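You operate a simulated robot arm through the tools that you are given. There is no shell and no other tool. Be economical: measure what you need, move in short steps, check, and stop when the job is done.

Carry out the task below with a simulated robot arm. There is one attempt and no reset: what you move stays moved.

TASK
Clamp the mounting block and tighten its bolt with the socket driver till the yellow marks line up.
Fine: driver back in its pot; open the vice at the end.

It is judged by the outcome, as a careful person would: the job done as asked, and still so three seconds after it is handed in. It fails if anything else is knocked over, pushed out of place, dropped, spilled or broken.

THE ROBOT
A 6-joint arm with a two-finger parallel gripper, fixed in place. Base frame: the origin is at the foot of the arm, x ahead of it, y to its left, z up; the work surface is at about z = 90. Lengths are in cm, angles in degrees, forces in N, time in s.
With the tool pointing down near the work surface it reaches from about 24 to 64 cm from the base axis. Its first joint turns from -66.0 to 66.0 degrees. Payload 2.7 kg.
The TCP is the grasp point between the finger pads, 2.3 cm short of the fingertips. In the tool frame z runs along the fingers and y along their closing line. The gripper opens to 9.4 cm. The fingers are 3.8 cm wide and 1 cm thick; the gripper's body (5.4 by 9.6 cm) begins 3.9 cm behind the TCP.
Orientation is told as [roll, pitch, yaw] about the base's x, y, z axes, in that order, counted from this pose: with the fingers straight down and closing along the base's y, the tool's x points along the base's -x, its y along +y and its z along -z.

THE INTERFACE
- The arm moves only by the tool play_rows. Its argument "steps" is a list of rows, each a list of 6 numbers: the shift along the tool's x, y, z in cm, then the turn, a rotation vector about the tool's x, y, z in degrees. In form: [[tx, ty, tz, ax, ay, az], ...]. A call has 1 to 10 rows; each row shifts and turns the commanded pose from where the row before left it, along the tool's axes as they then stand. "grip" is the gripper command, from -1 (shut) to 1 (fully open), values between in proportion, set as the call begins (left out, the last holds). A row lasts 0.2 s, in which the tool goes at most 5 cm and 8.6 degrees; a call with a longer step from one row to the next is refused whole, and so is a gripper value outside its range. A pose out of reach is approached as far as the arm can. The call stops where the force on the tool passes 90 N (or 10 N more than at its start, if that is more) or the arm is blocked; 0.2 s more then pass. The fingers move at their own pace (about 4.5 cm/s each) and stop on an object; they squeeze with about 26 N. The grip force told is the motor's: it shows also when the fingers shut on nothing. Time passes only in rows, and 0.2 s behind the last, so rows that do not move let the fingers close. The reply holds the time, the measured pose of the TCP, the force on the tool along the base axes, the opening and the grip force, in the units named above and with some noise, with the torque about the TCP (base axes, N m) and any sound that the robot's microphone picked up.
- Cameras (640 x 400 px; columns grow to the right, rows downward): "scene" is fixed at [7.37, -43.25, 140.93]; the picture's right is [0.83, -0.56, 0.00], its down [-0.23, -0.34, -0.91] and it looks along [0.51, 0.75, -0.41] (base axes); focal length 265 px, centre (320, 200). "wrist" rides on the gripper at [8.6, 1.6, -7.4] in the tool frame; the picture's right is [-0.18, 0.98, 0.00], its down [-0.58, -0.11, -0.81] and it looks along [-0.79, -0.15, 0.59] (tool axes); focal length 243 px, centre (320, 200). There is no depth. A picture from a camera that has moved, and an enlarged one, comes with that camera's place and axes in the base frame and with its lens. The place of the scene camera against the robot may be out by one fixed shift of up to 1.8 cm in any direction.
- camera(camera): a new picture of that camera. The clock stands still meanwhile.
- zoom(camera, box): a new picture of the part [left, top, right, bottom] of that camera's present view, enlarged. The clock stands still meanwhile.
- sign_off(): hands the job in; it is judged then, once.

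Go step by step. Nothing tells you positions but the pictures and the camera data: compare them with the known pose of the tool, close in by small moves and look again before you grip or let go. The budget is 120 turns and 76 pictures, counting those below and the enlarged ones. Unless the task says otherwise, let go and move clear before handing in.

The tools are called after ">>>" as a command line: name --pt "numbers of a row" for each row, then --argument value for the rest, lists and objects as JSON in quotes. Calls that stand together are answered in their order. play_rows: Moves the arm, as the interface text tells. Its arguments: {"type":"object","properties":{"steps":{"type":"array","items":{"type":"array","items":{"type":"number"}}},"grip":{"type":"number"}},"required":["steps"]} The other tools are called the same way: camera (camera) takes a picture; zoom (camera, box) takes an enlarged picture of a part of a camera's view; sign_off () hands the job in.

At the start:

```text
t: 0.0
tcp_pos: [34.85, 8.19, 127.15]
tool_rot: [-0.1, 0.0, -0.1]
wrist_force: [-0.2, -1.1, 0.0]
ft_torque: [0.02, -0.03, 0.0]
finger_gap: 9.41
grip_force: 0.2
```

scene: 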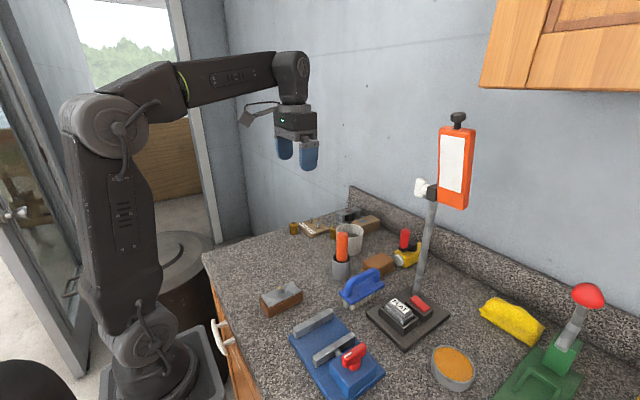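
wrist: 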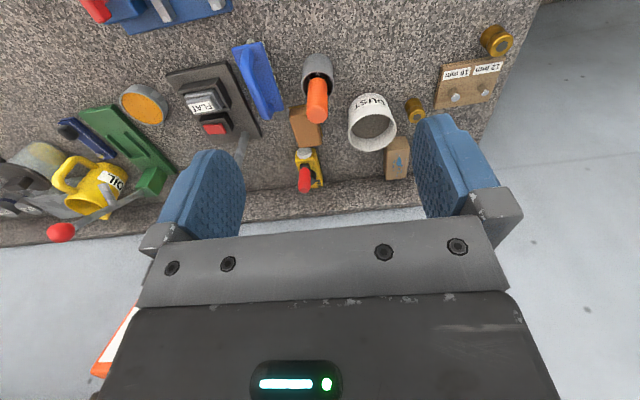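

I see a blue vice with a red handle at the front, a small wooden block with a metal top, and an orange-handled driver in a grey pot. I'll look closer before moving.

>>> zoom --camera "scene" --box '[240, 260, 400, 400]'

>>> zoom --camera "scene" --box '[280, 200, 440, 300]'

>>> zoom --camera "wrist" --box '[260, 20, 540, 195]'

```text
2.86 times, centred on (320, 330) of scene
camera zoom: at [7.37, -43.25, 140.93], right [0.83, -0.56, 0.0], down [-0.23, -0.34, -0.91], along [0.51, 0.75, -0.41], focal length 757 px, centre (320, -171)
```

zoom: 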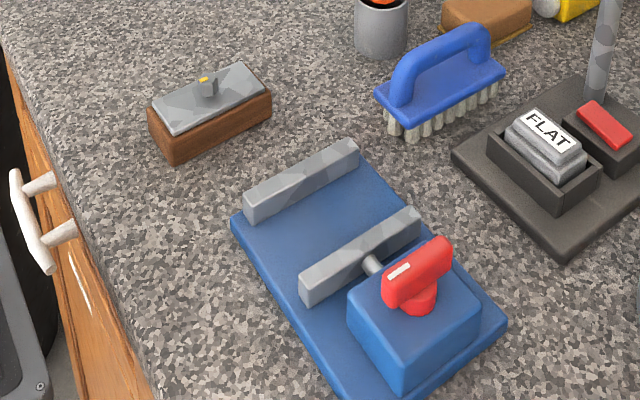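

```text
4.00 times, centred on (360, 250) of scene
camera zoom: at [7.37, -43.25, 140.93], right [0.83, -0.56, 0.0], down [-0.23, -0.34, -0.91], along [0.51, 0.75, -0.41], focal length 1059 px, centre (160, 0)
```

zoom: 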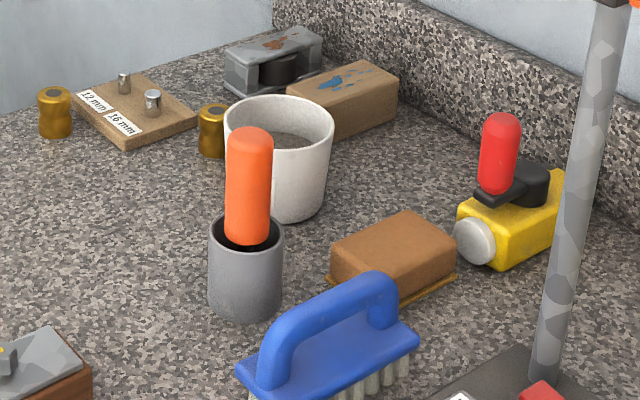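

```text
2.29 times, centred on (400, 108) of wrist
camera zoom: at [26.24, 9.83, 134.6], right [0.18, 0.98, 0.0], down [0.58, -0.11, 0.81], along [0.79, -0.15, -0.59], focal length 555 px, centre (137, 411)
```

zoom: 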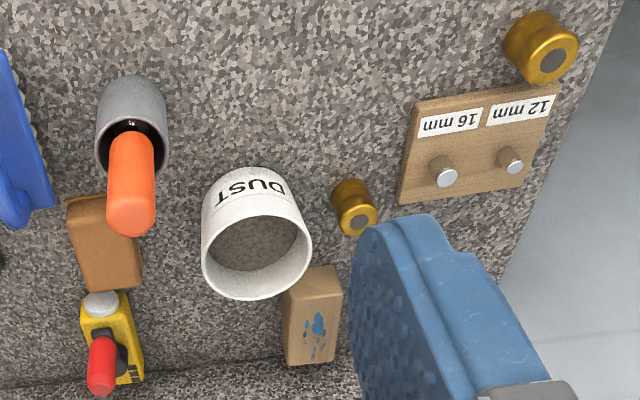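

The mounting block sits near (26, 1.5), and the vice near (29, -13) has its jaws facing along y. I'll go above the block for a closer look.

>>> play_rows --pt "1.8 -1.7 3.5 0 0 0" --pt "1.8 -1.7 3.5 0 0 0" --pt "1.8 -1.7 3.5 0 0 0" --pt "1.4 -1.6 3.5 0 0 0" --pt "0 0 0 0 0 0"

>>> camera --camera "wrist"

>>> camera --camera "scene"

```text
t: 1.2
tcp_pos: [28.04, 1.47, 113.2]
tool_rot: [0.0, -0.1, 0.1]
wrist_force: [0.3, -0.7, 0.5]
ft_torque: [0.01, 0.0, 0.01]
finger_gap: 9.4
grip_force: 0.0
```

```text
70 pictures are left
camera wrist: at [19.41, 3.08, 120.59], right [0.18, 0.98, 0.0], down [0.58, -0.11, 0.81], along [0.79, -0.15, -0.59], focal length 243 px, centre (320, 200)
```

wrist: 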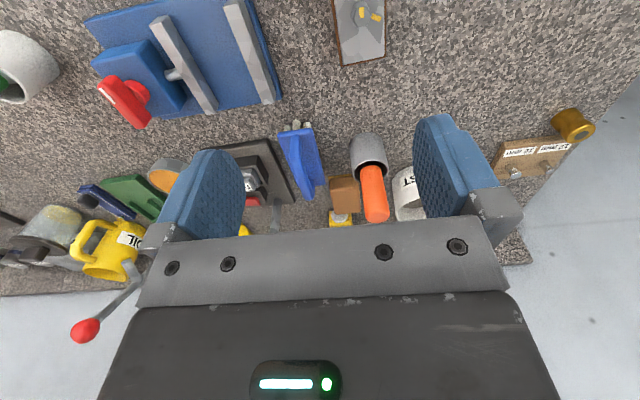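

```text
69 pictures are left
```

scene: 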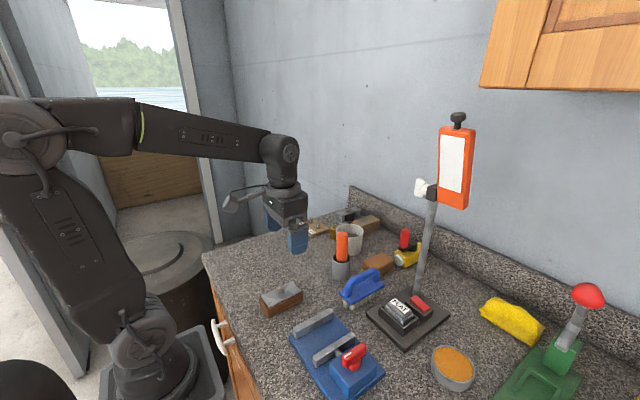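

From the wrist view the block seems nearer y ≈ 5. I'll tilt the camera downward to see the block and the vice fully.

>>> play_rows --pt "0 -1.5 0 0 8 0" --pt "0 -1.5 0 0 8 0" --pt "0 -1.5 0 0 8 0" --pt "0 0 0 0 0 0"

>>> camera --camera "wrist"

>>> zoom --camera "wrist" --box '[320, 0, 520, 125]'

>>> zoom --camera "wrist" --box '[80, 0, 320, 150]'

```text
t: 2.2
tcp_pos: [28.12, -3.04, 113.19]
tool_rot: [0.0, 24.1, 0.0]
wrist_force: [-0.3, -0.3, -0.4]
ft_torque: [0.01, -0.02, 0.02]
finger_gap: 9.38
grip_force: 0.1
```

```text
68 pictures are left
camera wrist: at [23.25, -1.37, 123.48], right [0.17, 0.98, -0.07], down [0.86, -0.11, 0.5], along [0.48, -0.15, -0.86], focal length 243 px, centre (320, 200)
```

wrist: 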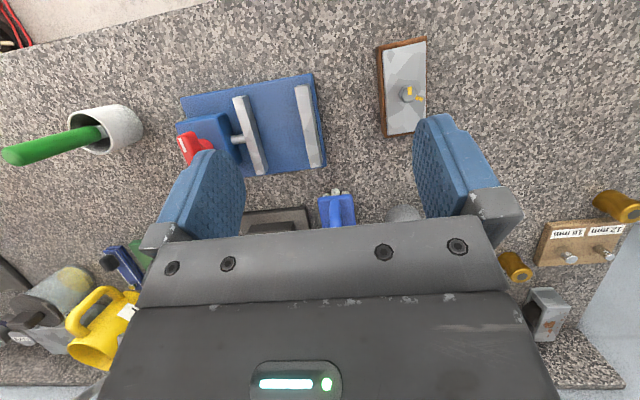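

```text
3.20 times, centred on (420, 62) of wrist
camera zoom: at [23.25, -1.37, 123.48], right [0.17, 0.98, -0.07], down [0.86, -0.11, 0.5], along [0.48, -0.15, -0.86], focal length 776 px, centre (0, 640)
```

zoom: 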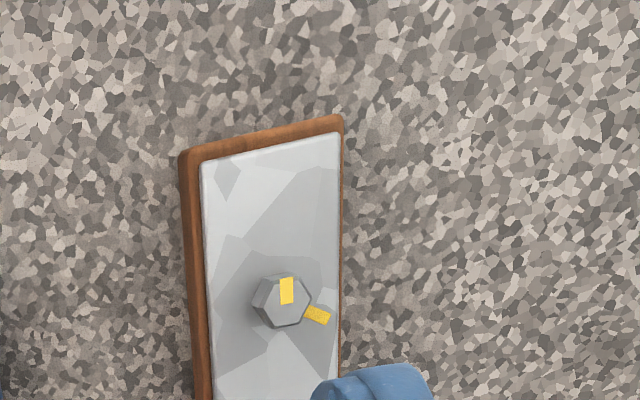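

```text
2.67 times, centred on (200, 75) of wrist
camera zoom: at [23.25, -1.37, 123.48], right [0.17, 0.98, -0.07], down [0.86, -0.11, 0.5], along [0.48, -0.15, -0.86], focal length 647 px, centre (640, 533)
```

zoom: 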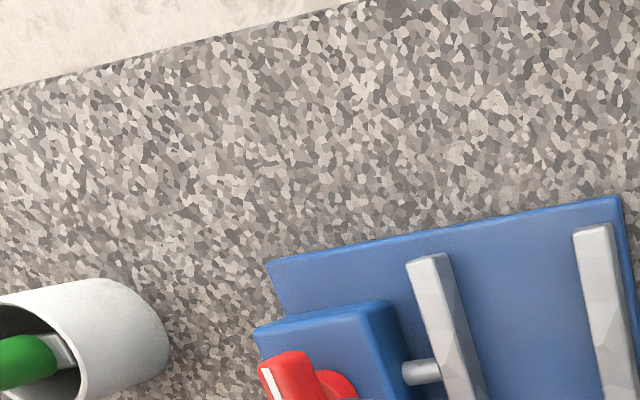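

The block is centred near (27.6, 5.2), about 4.5 × 9 cm, with its bolt mark needing roughly a 100° clockwise turn. I also see a second, green-handled tool in another pot to the right of the vice. I'll turn the wrist to look along -y and measure jaw and block heights.

>>> play_rows --pt "0 0 0 0 -8 0" --pt "0 0 0 0 -8 0" --pt "0 0 0 0 -8 0" --pt "-0.5 4 1.5 0 0 0" --pt "-0.4 4 1.5 0 0 0" --pt "0 3 0 0 0 8.2" --pt "0 0 0 0 0 8.2" --pt "0 0 0 0 0 8.2" --pt "0 0 0 0 0 8.2" --pt "0 0 0 0 0 8.2"

>>> play_rows --pt "0 0 0 0 0 8.2" --pt "0 0 0 0 0 8.2" --pt "0 0 0 0 0 8.2" --pt "0 0 0 0 0 8.2" --pt "0 0 0 0 0 8.2" --pt "0 0 0 0 0 8" --pt "0 0 0 0 0 0"

>>> camera --camera "wrist"

>>> zoom --camera "wrist" --box '[200, 0, 440, 150]'

```text
t: 4.4
tcp_pos: [29.0, 7.94, 110.16]
tool_rot: [0.0, 0.0, -41.1]
wrist_force: [-0.5, 0.1, 0.1]
ft_torque: [-0.03, 0.01, 0.02]
finger_gap: 9.38
grip_force: 0.1
```

```text
t: 6.0
tcp_pos: [28.96, 7.91, 110.17]
tool_rot: [-0.1, 0.0, -90.1]
wrist_force: [-0.9, -0.8, 0.1]
ft_torque: [0.01, 0.01, 0.0]
finger_gap: 9.39
grip_force: 0.0
```

```text
65 pictures are left
camera wrist: at [30.62, 16.64, 117.62], right [0.98, -0.19, 0.0], down [-0.11, -0.58, 0.81], along [-0.15, -0.79, -0.59], focal length 243 px, centre (320, 200)
```

wrist: 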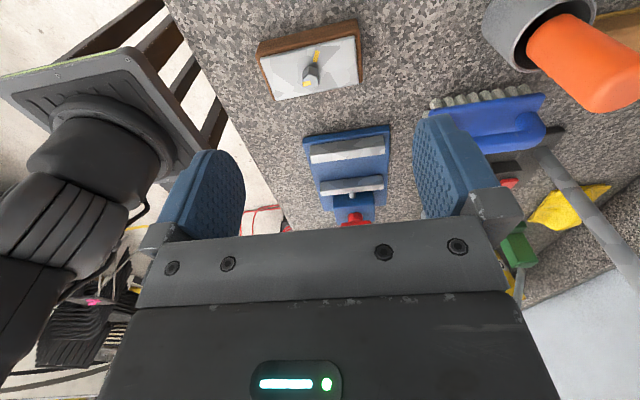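

```text
2.67 times, centred on (320, 75) of wrist
camera zoom: at [30.62, 16.64, 117.62], right [0.98, -0.19, 0.0], down [-0.11, -0.58, 0.81], along [-0.15, -0.79, -0.59], focal length 647 px, centre (320, 533)
```

zoom: 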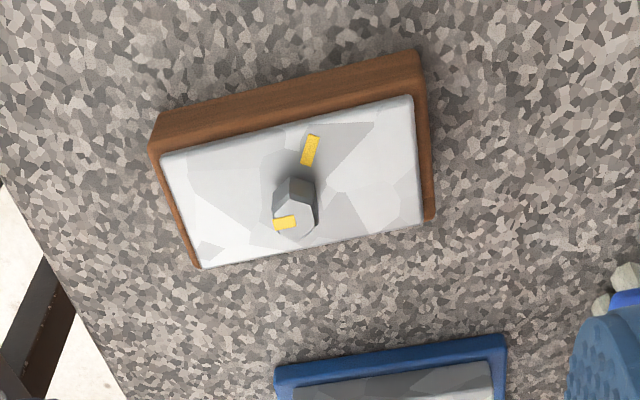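

Block: x 22.6–32.4, y 2.9–7.6, top about z 93.1. Now I'll measure the vice from this view and check the green tool.

>>> zoom --camera "wrist" --box '[280, 110, 420, 240]'

>>> zoom --camera "wrist" --box '[460, 0, 640, 120]'

```text
3.08 times, centred on (350, 175) of wrist
camera zoom: at [30.62, 16.64, 117.62], right [0.98, -0.19, 0.0], down [-0.11, -0.58, 0.81], along [-0.15, -0.79, -0.59], focal length 746 px, centre (228, 277)
```

zoom: 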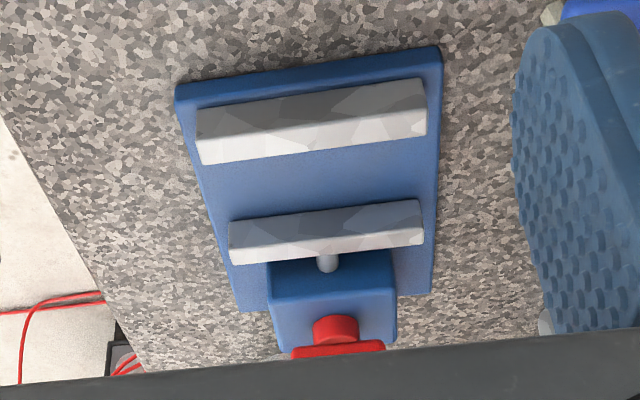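

```text
3.33 times, centred on (550, 60) of wrist
camera zoom: at [30.62, 16.64, 117.62], right [0.98, -0.19, 0.0], down [-0.11, -0.58, 0.81], along [-0.15, -0.79, -0.59], focal length 809 px, centre (-447, 667)
```

zoom: 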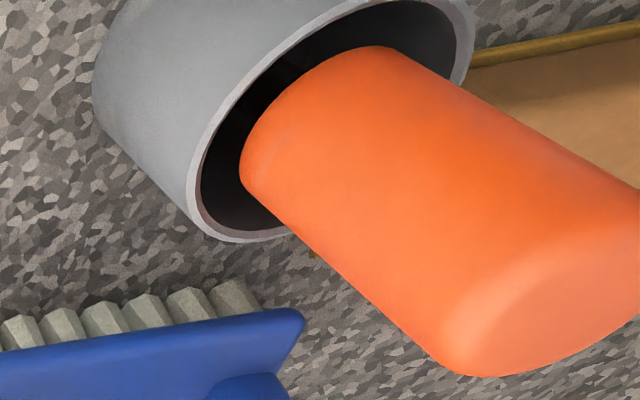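

Vice bed top is z≈91.4, jaw tops z≈93.7, inner faces at y≈-6.8 and ≈-12.9, and jaw centre at x≈30. The block will stand about 0.7 above the jaws, so I'll grip only its upper edge. I'm turning back to yaw 0 above the block.

>>> play_rows --pt "-2.66 -1.46 0 0 0 -8.2" --pt "0 0 0 0 0 -8.2" --pt "0 0 0 0 0 -8.2" --pt "0 0 0 0 0 -8.2" --pt "0 0 0 0 0 -8.2" --pt "0 0 0 0 0 -8.2" --pt "0 0 0 0 0 -8.2" --pt "0 0 0 0 0 -8.2" --pt "0 0 0 0 0 -8.2" --pt "0 0 0 0 0 -8.2"

>>> play_rows --pt "0 0 0 0 0 -8.0" --pt "0 0 3 0 0 0" --pt "0 0 3 0 0 0" --pt "0 0 3 0 0 0" --pt "0 0 2 0 0 0" --pt "0 0 0 0 0 0"

>>> camera --camera "wrist"

>>> zoom --camera "scene" --box '[220, 200, 380, 300]'

```text
t: 8.2
tcp_pos: [27.59, 5.28, 110.08]
tool_rot: [0.0, 0.1, -7.8]
wrist_force: [0.5, 0.7, 0.6]
ft_torque: [-0.02, -0.03, 0.0]
finger_gap: 9.42
grip_force: 0.1
```

```text
t: 9.6
tcp_pos: [27.53, 5.34, 99.05]
tool_rot: [0.0, 0.0, -0.1]
wrist_force: [-0.2, 0.3, -0.5]
ft_torque: [-0.01, 0.04, 0.0]
finger_gap: 9.4
grip_force: 0.1
```

```text
61 pictures are left
camera wrist: at [18.86, 7.0, 106.59], right [0.18, 0.98, 0.0], down [0.58, -0.11, 0.81], along [0.79, -0.15, -0.59], focal length 243 px, centre (320, 200)
```

wrist: 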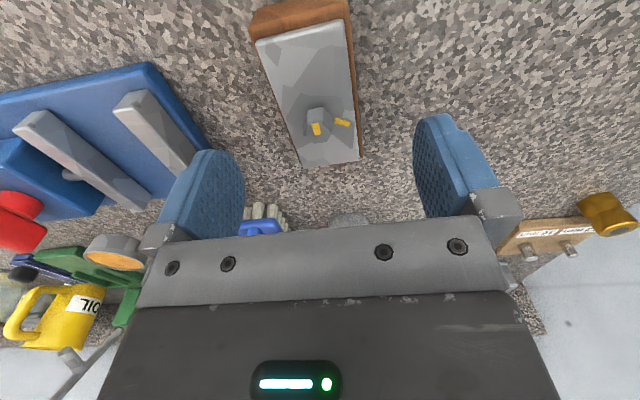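

```text
4.00 times, centred on (300, 250) of scene
camera zoom: at [7.37, -43.25, 140.93], right [0.83, -0.56, 0.0], down [-0.23, -0.34, -0.91], along [0.51, 0.75, -0.41], focal length 1059 px, centre (400, 0)
```

zoom: 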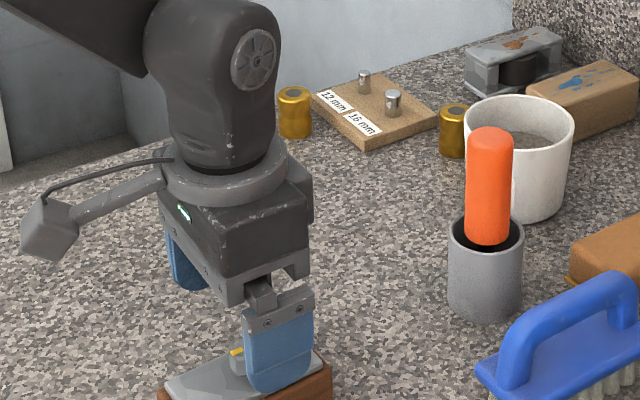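

The fingers straddle the block evenly. I'll go down to about 1 cm overlap and grip.

>>> play_rows --pt "0 -0.08 2.4 0 0 0" --pt "0 0 2.2 0 0 0" --pt "0 0 0 0 0 0"

>>> play_rows --pt "0 0 0 0 0 0" --pt "0 0 0 0 0 0" --pt "0 0 0 0 0 0" --pt "0 0 0 0 0 0" --pt "0 0 0 0 0 0" --grip -1

>>> zoom --camera "scene" --box '[220, 230, 340, 330]'

```text
t: 10.4
tcp_pos: [27.67, 5.18, 94.45]
tool_rot: [0.0, 0.0, 0.1]
wrist_force: [0.3, -0.5, 0.3]
ft_torque: [0.01, 0.01, 0.0]
finger_gap: 9.4
grip_force: 0.1
```

```text
t: 11.6
tcp_pos: [27.57, 5.16, 94.54]
tool_rot: [0.0, 0.0, 0.0]
wrist_force: [-0.1, 0.0, 3.2]
ft_torque: [-0.15, 0.1, 0.07]
finger_gap: 4.97
grip_force: 25.7
```

```text
4.00 times, centred on (280, 280) of scene
camera zoom: at [7.37, -43.25, 140.93], right [0.83, -0.56, 0.0], down [-0.23, -0.34, -0.91], along [0.51, 0.75, -0.41], focal length 1059 px, centre (480, -120)
```

zoom: 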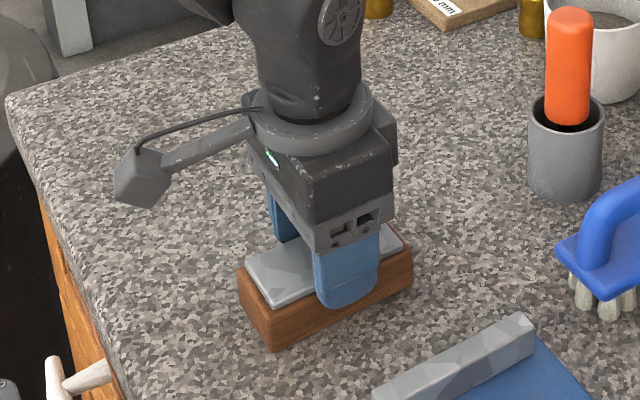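

Gripped: the block is 5.0 wide. Next I'll lift it and carry it over the vice.

>>> play_rows --pt "0 0 -2 0 0 0" --pt "0 0 -3 0 0 0" --pt "0 0 -2 0 0 0" --pt "0 -3 0 0 0 0" --pt "-0.6 -3 0 0 0 0" --pt "-0.6 -3 0 0 0 0" --pt "-0.6 -3 0 0 0 0" --pt "-0.6 -3 0 0 0 0" --pt "0 0 0 0 0 0"

>>> camera --camera "wrist"

>>> zoom --camera "scene" --box '[260, 260, 420, 400]'

```text
t: 13.6
tcp_pos: [30.03, -9.88, 101.49]
tool_rot: [0.0, 0.0, 0.0]
wrist_force: [-0.4, 0.1, -2.3]
ft_torque: [0.02, 0.0, -0.02]
finger_gap: 4.97
grip_force: 25.6
```

```text
58 pictures are left
camera wrist: at [21.27, -8.25, 108.96], right [0.18, 0.98, 0.0], down [0.58, -0.11, 0.81], along [0.79, -0.15, -0.59], focal length 243 px, centre (320, 200)
```

wrist: 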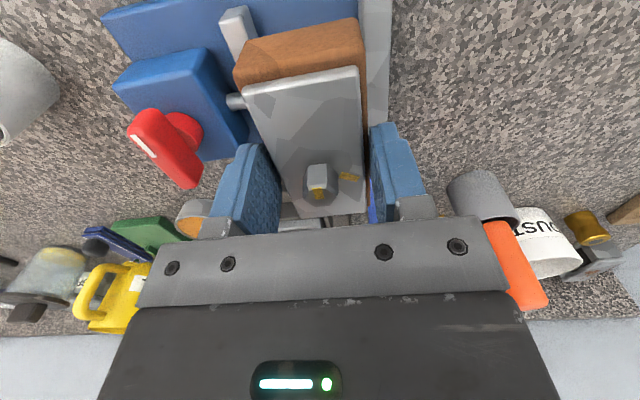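

```text
2.86 times, centred on (340, 330) of scene
camera zoom: at [7.37, -43.26, 140.93], right [0.83, -0.56, 0.0], down [-0.23, -0.34, -0.91], along [0.51, 0.75, -0.41], focal length 757 px, centre (263, -171)
```

zoom: 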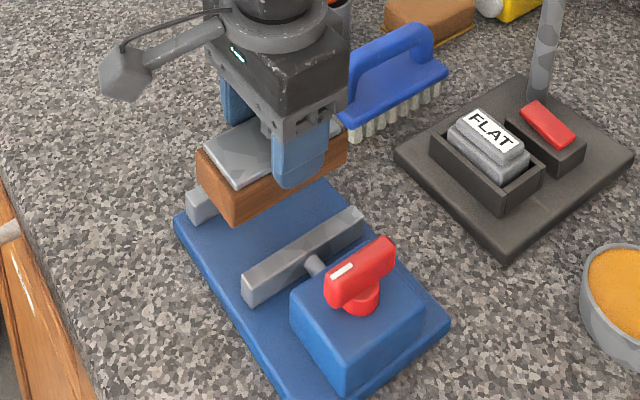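

Block is above the vice. I'll zoom to refine the jaw edges before lowering.

>>> zoom --camera "wrist" --box '[200, 0, 410, 130]'

```text
3.05 times, centred on (305, 65) of wrist
camera zoom: at [21.27, -8.25, 108.96], right [0.18, 0.98, 0.0], down [0.58, -0.11, 0.81], along [0.79, -0.15, -0.59], focal length 739 px, centre (366, 611)
```

zoom: 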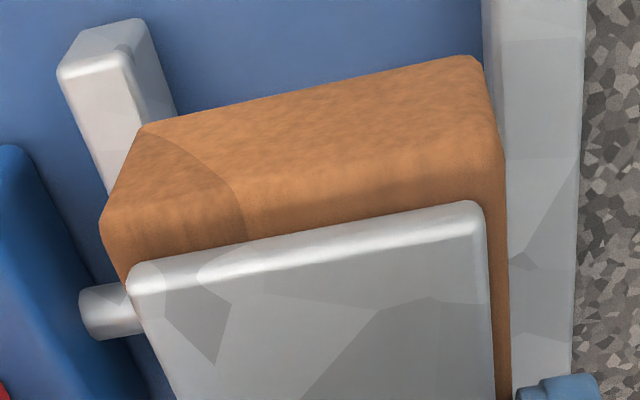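

Jaw gap runs y -13.0 to -6.9 and the block is centred at -9.9. Lowering now.

>>> play_rows --pt "0 -0.05 2 0 0 0" --pt "0 0 1.6 0 0 0" --pt "0 0 0.8 0 0 0" --pt "0 0 0.4 0 0 0" --pt "0 0 0 0 0 0"

>>> zoom --camera "scene" --box '[260, 260, 420, 400]'

>>> play_rows --pt "0 0 0.2 0 0 0" --pt "0 0 0 0 0 0"

>>> play_rows --pt "0 0 0.15 0 0 0" --pt "0 0 0 0 0 0"

```text
t: 14.8
tcp_pos: [29.88, -9.66, 96.55]
tool_rot: [0.0, 0.0, 0.0]
wrist_force: [0.1, 0.0, -2.5]
ft_torque: [-0.01, 0.01, -0.07]
finger_gap: 4.95
grip_force: 25.8
```

```text
2.86 times, centred on (340, 330) of scene
camera zoom: at [7.38, -43.26, 140.93], right [0.83, -0.56, 0.0], down [-0.23, -0.34, -0.91], along [0.51, 0.75, -0.41], focal length 757 px, centre (263, -171)
```

zoom: 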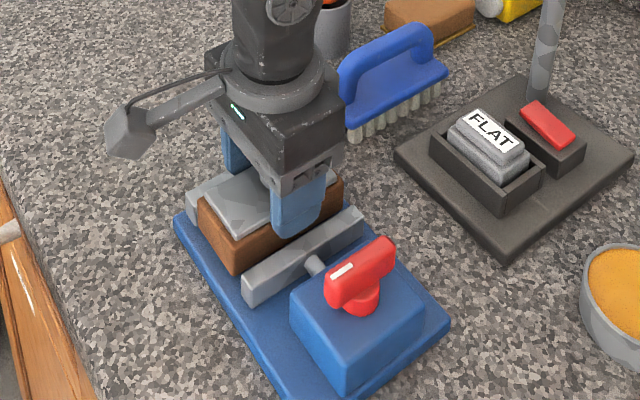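

```text
t: 15.4
tcp_pos: [29.94, -9.99, 96.55]
tool_rot: [0.0, 0.0, 0.0]
wrist_force: [0.1, 0.3, -2.5]
ft_torque: [-0.03, 0.02, 0.02]
finger_gap: 4.95
grip_force: 26.4
```

```text
t: 16.0
tcp_pos: [29.92, -9.85, 96.35]
tool_rot: [0.0, -0.1, 0.1]
wrist_force: [-0.5, 0.6, -3.1]
ft_torque: [0.02, -0.02, -0.02]
finger_gap: 4.98
grip_force: 25.5
```

No contact yet, so I'll keep lowering in small steps.

>>> play_rows --pt "0 0 0.15 0 0 0" --pt "0 0 0 0 0 0"

>>> play_rows --pt "0 0 0.15 0 0 0" --pt "0 0 0 0 0 0"

```text
t: 16.6
tcp_pos: [29.88, -9.71, 96.2]
tool_rot: [0.0, 0.0, -0.1]
wrist_force: [0.5, 0.0, -1.7]
ft_torque: [0.01, 0.02, 0.0]
finger_gap: 4.95
grip_force: 26.5
```

```text
t: 17.2
tcp_pos: [29.91, -9.83, 95.97]
tool_rot: [-0.1, 0.0, 0.0]
wrist_force: [-0.1, 0.5, -1.1]
ft_torque: [0.01, -0.02, 0.01]
finger_gap: 4.99
grip_force: 25.9
```

>>> play_rows --pt "0 0 0.1 0 0 0" --pt "0 0 0 0 0 0"

>>> zoom --camera "scene" --box '[280, 270, 380, 350]'

```text
t: 17.8
tcp_pos: [29.94, -9.84, 96.15]
tool_rot: [0.1, -0.1, 0.1]
wrist_force: [-5.9, 3.2, 21.0]
ft_torque: [0.1, 0.49, -0.06]
finger_gap: 4.96
grip_force: 25.6
```

```text
5.00 times, centred on (330, 310) of scene
camera zoom: at [7.34, -43.24, 140.94], right [0.83, -0.56, 0.0], down [-0.23, -0.34, -0.91], along [0.51, 0.75, -0.41], focal length 1324 px, centre (270, -350)
```

zoom: 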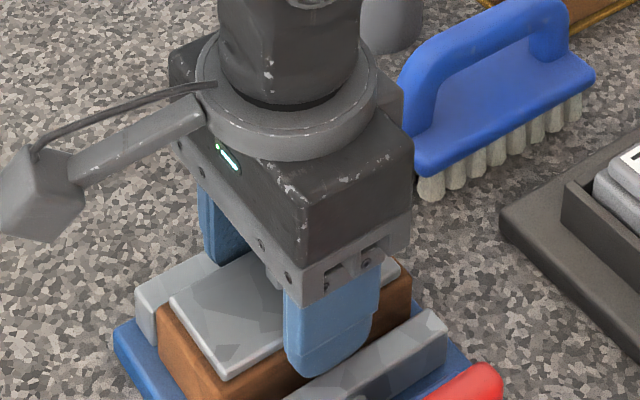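

Contact at 21 N, so the block is down. I'll release slightly and rise clear.

>>> play_rows --pt "0 0 -0.05 0 0 0" --pt "0 0 0 0 0 0" --pt "0 0 0 0 0 0" --pt "0 0 -1 0 0 0" --pt "0 0 -3 0 0 0" --pt "0 0 -4 0 0 0" --pt "0 0 -4 0 0 0" --pt "0 0 0 0 0 0" --grip 0.3

>>> camera --camera "wrist"

>>> zoom --camera "scene" --box '[260, 260, 420, 400]'

```text
t: 19.6
tcp_pos: [29.78, -9.62, 108.05]
tool_rot: [0.1, 0.0, -0.1]
wrist_force: [0.2, 1.0, -0.4]
ft_torque: [0.03, -0.01, -0.01]
finger_gap: 6.09
grip_force: 0.1
```

```text
53 pictures are left
camera wrist: at [21.2, -8.14, 115.54], right [0.18, 0.98, 0.0], down [0.58, -0.11, 0.81], along [0.79, -0.15, -0.59], focal length 243 px, centre (320, 200)
```

wrist: 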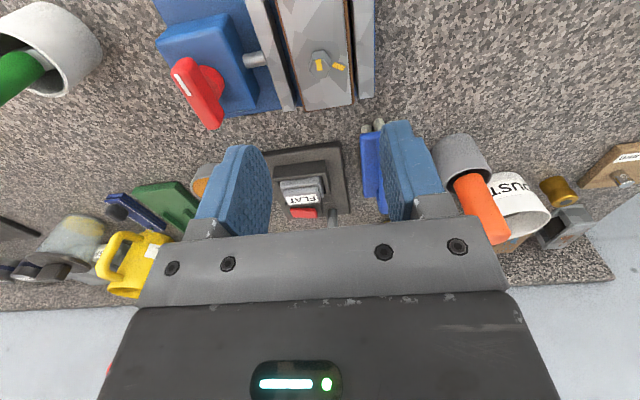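

```text
2.86 times, centred on (340, 330) of scene
camera zoom: at [7.37, -43.25, 140.93], right [0.83, -0.56, 0.0], down [-0.23, -0.34, -0.91], along [0.51, 0.75, -0.41], focal length 757 px, centre (263, -171)
```

zoom: 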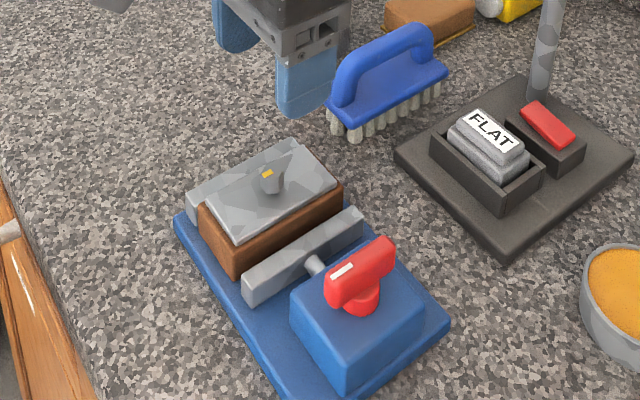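

The block sits between the jaws. Next I'll go over the red vice handle, whose bar lies along x near (29.6, -19), to see it closely.

>>> play_rows --pt "0.1 -4.6 0 0 0 0" --pt "0 -4.6 2 0 0 0" --pt "0 0 0 0 0 0"

>>> camera --camera "wrist"

>>> zoom --camera "wrist" --box '[210, 0, 410, 125]'

>>> zoom --camera "scene" --box '[290, 300, 410, 400]'

```text
refused: row 2 steps farther than a row can; nothing moved
```

```text
51 pictures are left
camera wrist: at [21.2, -8.14, 115.54], right [0.18, 0.98, 0.0], down [0.58, -0.11, 0.81], along [0.79, -0.15, -0.59], focal length 243 px, centre (320, 200)
```

wrist: 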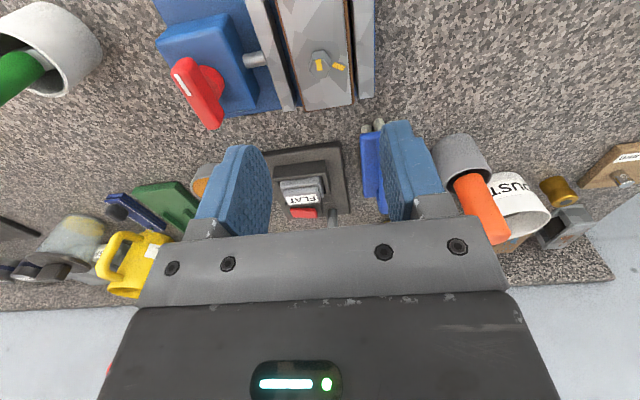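

```text
3.20 times, centred on (310, 62) of wrist
camera zoom: at [21.2, -8.14, 115.54], right [0.18, 0.98, 0.0], down [0.58, -0.11, 0.81], along [0.79, -0.15, -0.59], focal length 776 px, centre (352, 640)
```

zoom: 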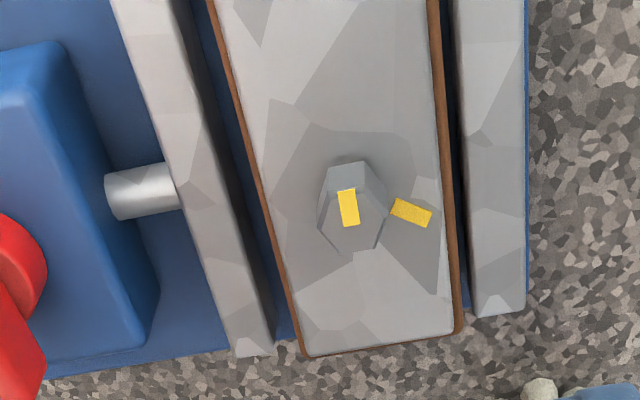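

```text
4.00 times, centred on (350, 350) of scene
camera zoom: at [7.37, -43.25, 140.93], right [0.83, -0.56, 0.0], down [-0.23, -0.34, -0.91], along [0.51, 0.75, -0.41], focal length 1059 px, centre (200, -400)
```

zoom: 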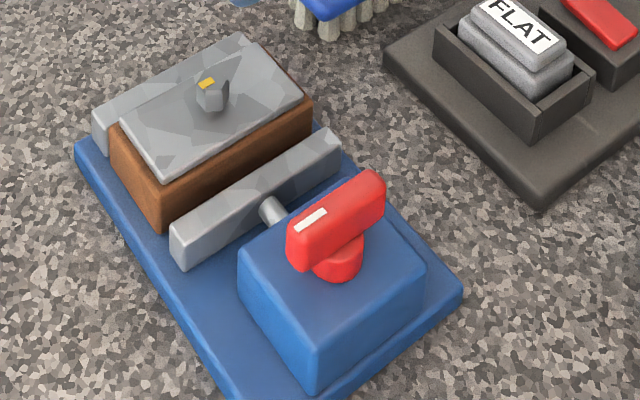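

The step was too long and got refused, so I'll split it up.

>>> play_rows --pt "0.1 -3.1 0 0 0 0" --pt "0 -3.1 1.5 0 0 0" --pt "0 -3.1 2.5 0 0 0" --pt "0 0 0 0 0 0"

>>> camera --camera "wrist"

```text
t: 20.6
tcp_pos: [29.91, -19.06, 103.95]
tool_rot: [0.1, 0.0, 0.0]
wrist_force: [-0.2, 0.0, 0.6]
ft_torque: [-0.01, 0.02, 0.03]
finger_gap: 6.09
grip_force: 0.1
```

```text
48 pictures are left
camera wrist: at [21.18, -17.47, 111.48], right [0.18, 0.98, 0.0], down [0.58, -0.11, 0.81], along [0.79, -0.15, -0.59], focal length 243 px, centre (320, 200)
```

wrist: 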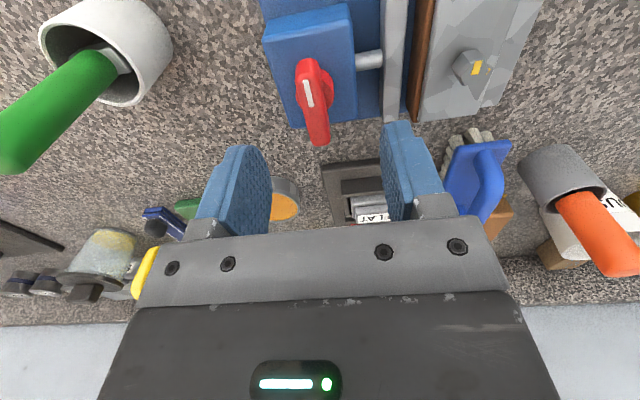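

The handle bar is centred at about (30.0, -19.5) with its top near z 97.6. I'll go down with the fingers either side and close.

>>> play_rows --pt "-0.1 -0.45 2.5 0 0 0" --pt "0 0 2.3 0 0 0" --pt "0 0 1.4 0 0 0" --pt "0 0 0 0 0 0"

>>> play_rows --pt "0 0 0 0 0 0" --pt "0 0 0 0 0 0" --pt "0 0 0 0 0 0" --pt "0 0 0 0 0 0" --pt "0 0 0 0 0 0" --grip -1

>>> zoom --camera "scene" --box '[290, 280, 410, 380]'

```text
t: 21.6
tcp_pos: [30.01, -19.57, 97.72]
tool_rot: [-0.1, 0.0, 0.0]
wrist_force: [-0.4, 0.4, 0.2]
ft_torque: [0.0, -0.01, 0.0]
finger_gap: 6.1
grip_force: 0.0
```

```text
t: 22.8
tcp_pos: [30.03, -19.57, 97.78]
tool_rot: [0.0, 0.0, 0.0]
wrist_force: [1.1, 12.6, 1.8]
ft_torque: [0.11, -0.11, 0.0]
finger_gap: 2.56
grip_force: 45.0
```

```text
4.00 times, centred on (350, 330) of scene
camera zoom: at [7.38, -43.22, 140.95], right [0.83, -0.56, 0.0], down [-0.23, -0.34, -0.91], along [0.51, 0.75, -0.41], focal length 1059 px, centre (200, -320)
```

zoom: 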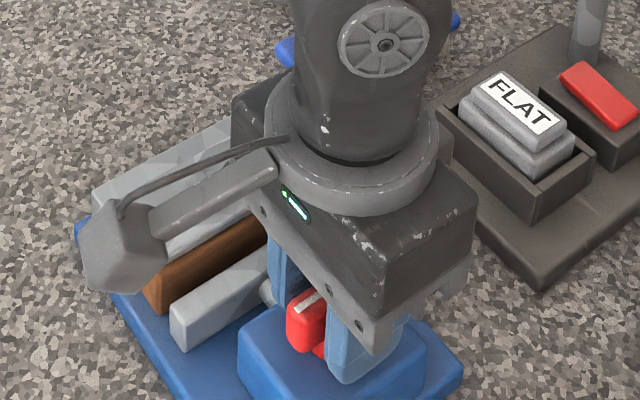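

The opening of 2.56 suggests the tips closed on the round pedestal under the bar. I'll open, rise a little and regrip just the bar.

>>> play_rows --pt "0 0 0 0 0 0" --pt "0 0 0 0 0 0" --pt "0 0.15 -0.9 0 0 0" --pt "0 0 0 0 0 0" --grip 0.1

>>> play_rows --pt "0 0 0 0 0 0" --pt "0 0 0 0 0 0" --pt "0 0 0 0 0 0" --pt "0 0 0 0 0 0" --pt "0 0 0 0 0 0" --grip -1

```text
t: 23.8
tcp_pos: [29.96, -19.43, 98.7]
tool_rot: [-0.1, 0.0, -0.1]
wrist_force: [-0.4, -0.1, -0.4]
ft_torque: [-0.01, -0.03, 0.02]
finger_gap: 5.17
grip_force: 0.1
```

```text
t: 25.0
tcp_pos: [30.03, -19.51, 98.77]
tool_rot: [-0.2, -0.2, 0.0]
wrist_force: [-0.9, -14.0, 11.6]
ft_torque: [0.24, 0.74, -0.07]
finger_gap: 1.39
grip_force: 45.0
```

Now the bar itself is gripped (1.39). I'll try turning clockwise by small steps.

>>> play_rows --pt "0 -0.07 0 0 0 5" --pt "0 0 0 0 0 8" --pt "0 0 0 0 0 8" --pt "0 0 0 0 0 0"

>>> zoom --camera "scene" --box '[290, 280, 410, 380]'

```text
t: 26.0
tcp_pos: [29.98, -19.45, 98.77]
tool_rot: [0.0, -0.1, -21.1]
wrist_force: [0.2, -3.6, 19.1]
ft_torque: [0.02, 0.17, -0.02]
finger_gap: 1.36
grip_force: 45.0
```

```text
4.00 times, centred on (350, 330) of scene
camera zoom: at [7.35, -43.25, 140.94], right [0.83, -0.56, 0.0], down [-0.23, -0.34, -0.91], along [0.51, 0.75, -0.41], focal length 1059 px, centre (200, -320)
```

zoom: 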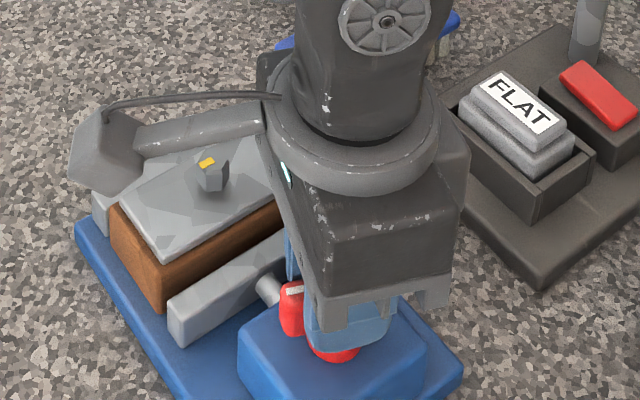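

The handle turns freely clockwise. I'll continue and watch the torque and the jaw.

>>> play_rows --pt "0 0 0 0 0 8.5" --pt "0 0 0 0 0 8.5" --pt "0 0 0 0 0 8.5" --pt "0 0 0 0 0 8.5" --pt "0 0 0 0 0 0"

>>> zoom --camera "scene" --box '[290, 280, 410, 380]'

```text
t: 27.2
tcp_pos: [30.01, -19.45, 98.76]
tool_rot: [0.1, -0.1, -55.0]
wrist_force: [1.8, 2.0, 18.3]
ft_torque: [-1.17, -0.61, -0.06]
finger_gap: 1.38
grip_force: 44.9
```

```text
4.00 times, centred on (350, 330) of scene
camera zoom: at [7.36, -43.23, 140.94], right [0.83, -0.56, 0.0], down [-0.23, -0.34, -0.91], along [0.51, 0.75, -0.41], focal length 1059 px, centre (200, -320)
```

zoom: 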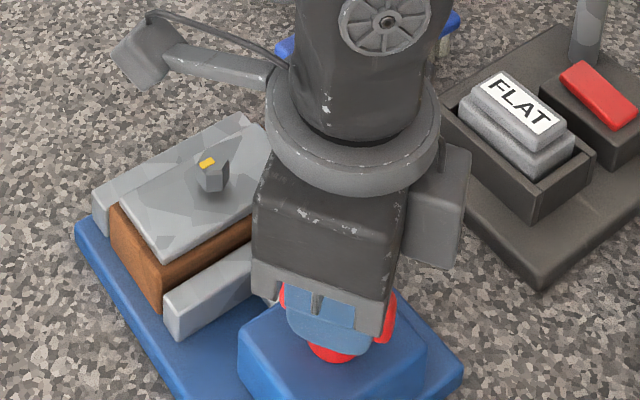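

The jaw is moving toward the block, so clockwise closes it. Continuing.

>>> play_rows --pt "0 0 0 0 0 8.5" --pt "0 0 0 0 0 8.5" --pt "0 0 0 0 0 8.5" --pt "0 0 0 0 0 8.5" --pt "0 0 0 0 0 0"

>>> zoom --camera "scene" --box '[290, 280, 410, 380]'

```text
t: 28.4
tcp_pos: [30.08, -19.37, 98.82]
tool_rot: [0.2, -0.1, -89.1]
wrist_force: [3.6, 5.3, 27.2]
ft_torque: [-0.84, 0.26, -0.01]
finger_gap: 1.37
grip_force: 44.9
```

```text
4.00 times, centred on (350, 330) of scene
camera zoom: at [7.35, -43.22, 140.95], right [0.83, -0.56, 0.0], down [-0.23, -0.34, -0.91], along [0.51, 0.75, -0.41], focal length 1059 px, centre (200, -320)
```

zoom: 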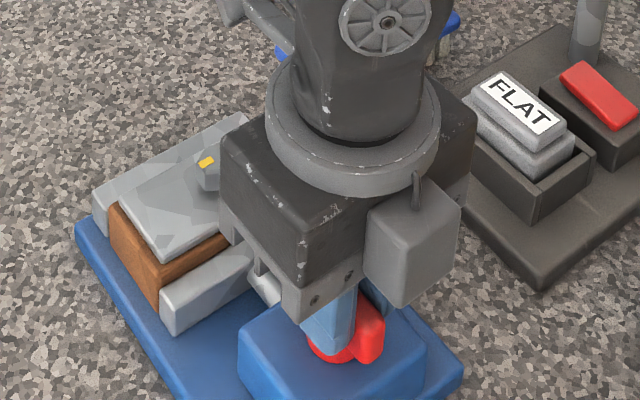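

>>> play_rows --pt "0 0 -0.1 0 0 8.5" --pt "0 0 0 0 0 8.5" --pt "0 0 0 0 0 8.5" --pt "0 0 0 0 0 8.5" --pt "0 0 0 0 0 0"

>>> zoom --camera "scene" --box '[290, 280, 410, 380]'

```text
t: 29.6
tcp_pos: [30.04, -19.49, 98.63]
tool_rot: [0.0, 0.1, -123.0]
wrist_force: [10.9, -3.8, -0.9]
ft_torque: [-0.81, 0.32, 0.71]
finger_gap: 1.4
grip_force: 45.3
```

```text
4.00 times, centred on (350, 330) of scene
camera zoom: at [7.41, -43.26, 140.93], right [0.83, -0.56, 0.0], down [-0.23, -0.34, -0.91], along [0.51, 0.75, -0.41], focal length 1059 px, centre (200, -320)
```

zoom: 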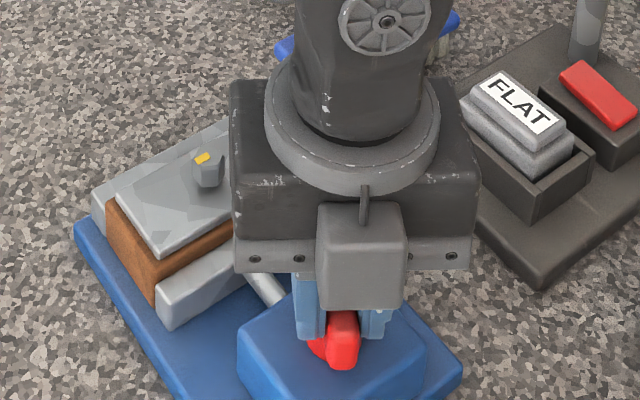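

The jaw has reached the block and is pushing it toward the fixed jaw. I'll keep turning carefully.

>>> play_rows --pt "0 0 0 0 0 8" --pt "0 0 0 0 0 8" --pt "0 0 0 0 0 0"

>>> zoom --camera "scene" --box '[290, 280, 410, 380]'

```text
t: 30.4
tcp_pos: [30.02, -19.44, 98.74]
tool_rot: [0.1, 0.0, -138.8]
wrist_force: [13.0, -3.1, -8.7]
ft_torque: [-0.43, 0.17, 2.08]
finger_gap: 1.8
grip_force: 44.3
```

```text
4.00 times, centred on (350, 330) of scene
camera zoom: at [7.42, -43.27, 140.93], right [0.83, -0.56, 0.0], down [-0.23, -0.34, -0.91], along [0.51, 0.75, -0.41], focal length 1059 px, centre (200, -320)
```

zoom: 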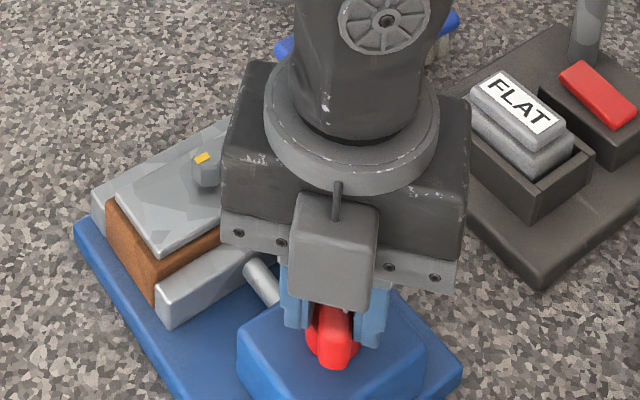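

Torque rose to 2 N·m and the jaw stopped, so it is tight. I'll let go of the handle, rise and check the clamp.

>>> play_rows --pt "0 0 0 0 0 0" --pt "0 0 0 0 0 0" --pt "0 0 0 0 0 0" --pt "0 0 -2 0 0 0" --pt "0 0 -3 0 0 0" --pt "0 0 -4 0 0 0" --pt "0 0 -3 0 0 0" --pt "0 0 0 0 0 0" --grip 0.1

>>> camera --camera "wrist"

>>> zoom --camera "scene" --box '[270, 270, 390, 370]'

```text
t: 32.2
tcp_pos: [29.96, -19.4, 110.75]
tool_rot: [0.0, 0.0, -139.1]
wrist_force: [0.2, 0.8, 0.5]
ft_torque: [0.02, 0.0, 0.01]
finger_gap: 5.18
grip_force: 0.0
```

```text
41 pictures are left
camera wrist: at [37.54, -15.04, 118.33], right [0.51, -0.86, 0.0], down [-0.51, -0.3, 0.81], along [-0.7, -0.41, -0.59], focal length 243 px, centre (320, 200)
```

wrist: 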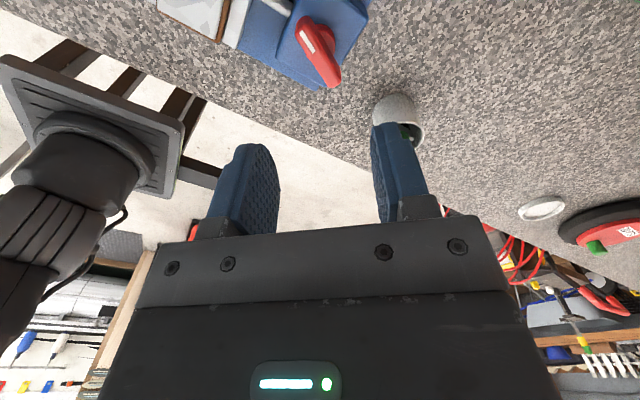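

```text
4.00 times, centred on (330, 320) of scene
camera zoom: at [7.37, -43.25, 140.93], right [0.83, -0.56, 0.0], down [-0.23, -0.34, -0.91], along [0.51, 0.75, -0.41], focal length 1059 px, centre (280, -280)
```

zoom: 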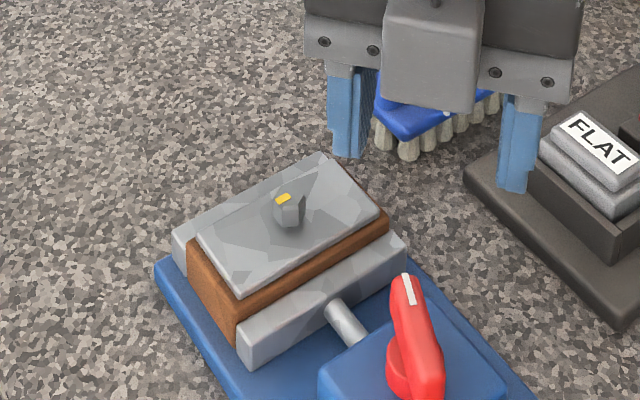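

The block is clamped with the handle near 125°. I'll turn the wrist back and examine the two tools to see which is the socket driver.

>>> play_rows --pt "0 0 0 0 0 -8.5" --pt "0 0 0 0 0 -8.5" --pt "0 0 0 0 0 -8.5" --pt "0 0 0 0 0 -8.5" --pt "0 0 0 0 0 -8.5" --pt "0 0 0 0 0 -8.5" --pt "0 0 0 0 0 -8.5" --pt "0 0 0 0 0 -8.5" --pt "0 0 0 0 0 -8.5" --pt "0 0 0 0 0 -8.5"

>>> play_rows --pt "0 0 0 0 0 -8.5" --pt "0 0 0 0 0 -8.5" --pt "0 0 0 0 0 -8.5" --pt "0 0 0 0 0 -8.5" --pt "0 0 0 0 0 -8.5" --pt "0 0 0 0 0 -8.5" --pt "0 0 0 0 0 -3" --pt "0 0 0 0 0 0"

>>> zoom --camera "wrist" --box '[0, 0, 220, 137]'

```text
t: 34.4
tcp_pos: [29.95, -19.34, 110.74]
tool_rot: [0.1, -0.1, -53.8]
wrist_force: [-0.5, 0.5, 0.2]
ft_torque: [0.04, -0.03, 0.02]
finger_gap: 5.18
grip_force: 0.0
```

```text
t: 36.2
tcp_pos: [30.02, -19.41, 110.81]
tool_rot: [0.0, 0.1, 0.1]
wrist_force: [0.2, -0.8, -1.2]
ft_torque: [0.04, -0.02, -0.02]
finger_gap: 5.19
grip_force: 0.0
```

```text
2.91 times, centred on (110, 68) of wrist
camera zoom: at [21.28, -17.87, 118.29], right [0.18, 0.98, 0.0], down [0.58, -0.11, 0.81], along [0.79, -0.15, -0.59], focal length 706 px, centre (931, 582)
```

zoom: 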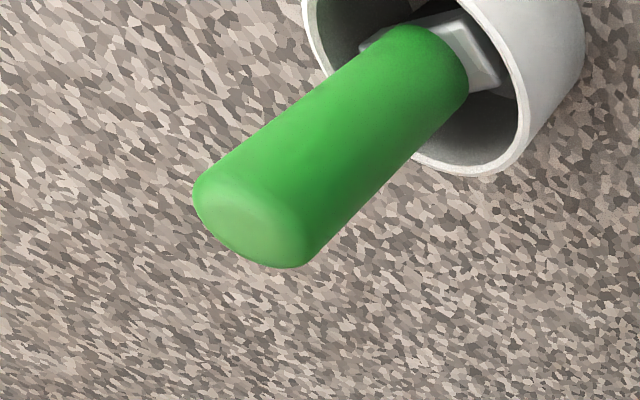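

The green tool carries a flat blade, so it's a scraper; the orange one is the socket driver. I'll move to look closely at it, staying at x = 30 to avoid the stand.

>>> play_rows --pt "0 2 -3 0 0 0" --pt "0 4.2 -1 0 0 0" --pt "0 4.2 0 0 0 0" --pt "0 4.2 0 0 0 0" --pt "0 4.2 0 0 0 0" --pt "0 4.2 0 0 0 0" --pt "-3 2 0 0 0 0" --pt "-4 0 0 0 0 0" --pt "-4 0 0 0 0 0" --pt "0 0 0 0 0 0" --grip 1

>>> camera --camera "wrist"

```text
t: 38.4
tcp_pos: [40.92, 5.53, 114.98]
tool_rot: [0.0, -0.1, -0.1]
wrist_force: [-0.2, 0.4, -0.2]
ft_torque: [-0.02, -0.01, 0.02]
finger_gap: 9.38
grip_force: 0.0
```

```text
38 pictures are left
camera wrist: at [32.3, 7.11, 122.37], right [0.18, 0.98, 0.0], down [0.58, -0.11, 0.81], along [0.79, -0.15, -0.59], focal length 243 px, centre (320, 200)
```

wrist: 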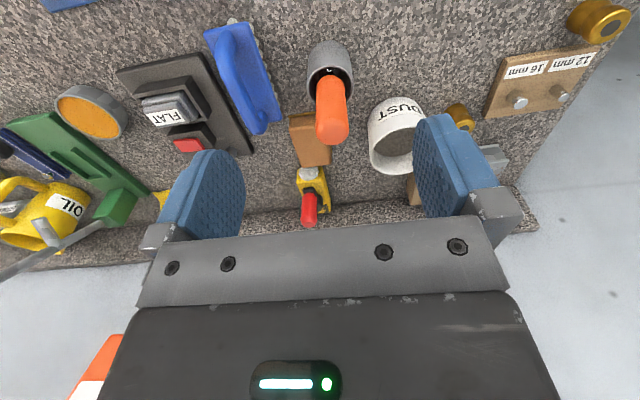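

The handle is near y ≈ 5.6. I'll zoom to pin down x and its height.

>>> zoom --camera "wrist" --box '[250, 20, 410, 170]'

>>> zoom --camera "scene" --box '[300, 210, 400, 290]'

```text
2.67 times, centred on (330, 95) of wrist
camera zoom: at [32.3, 7.11, 122.37], right [0.18, 0.98, 0.0], down [0.58, -0.11, 0.81], along [0.79, -0.15, -0.59], focal length 647 px, centre (293, 480)
```

zoom: 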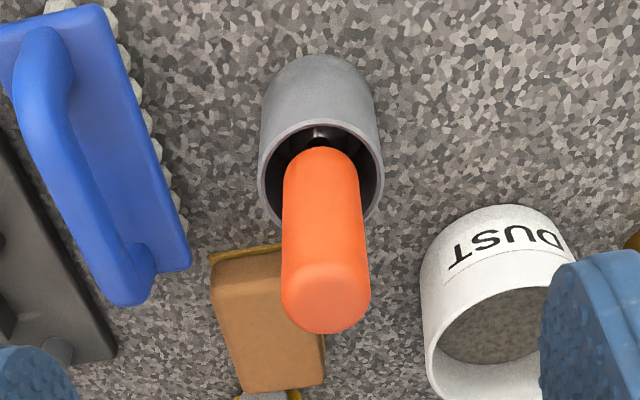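

```text
5.00 times, centred on (350, 250) of scene
camera zoom: at [7.38, -43.25, 140.93], right [0.83, -0.56, 0.0], down [-0.23, -0.34, -0.91], along [0.51, 0.75, -0.41], focal length 1324 px, centre (170, -50)
```

zoom: 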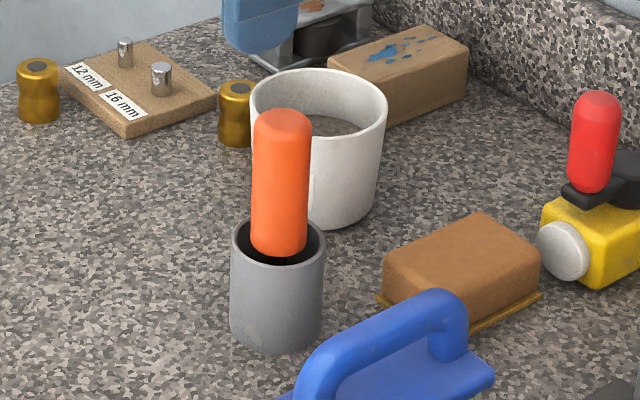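

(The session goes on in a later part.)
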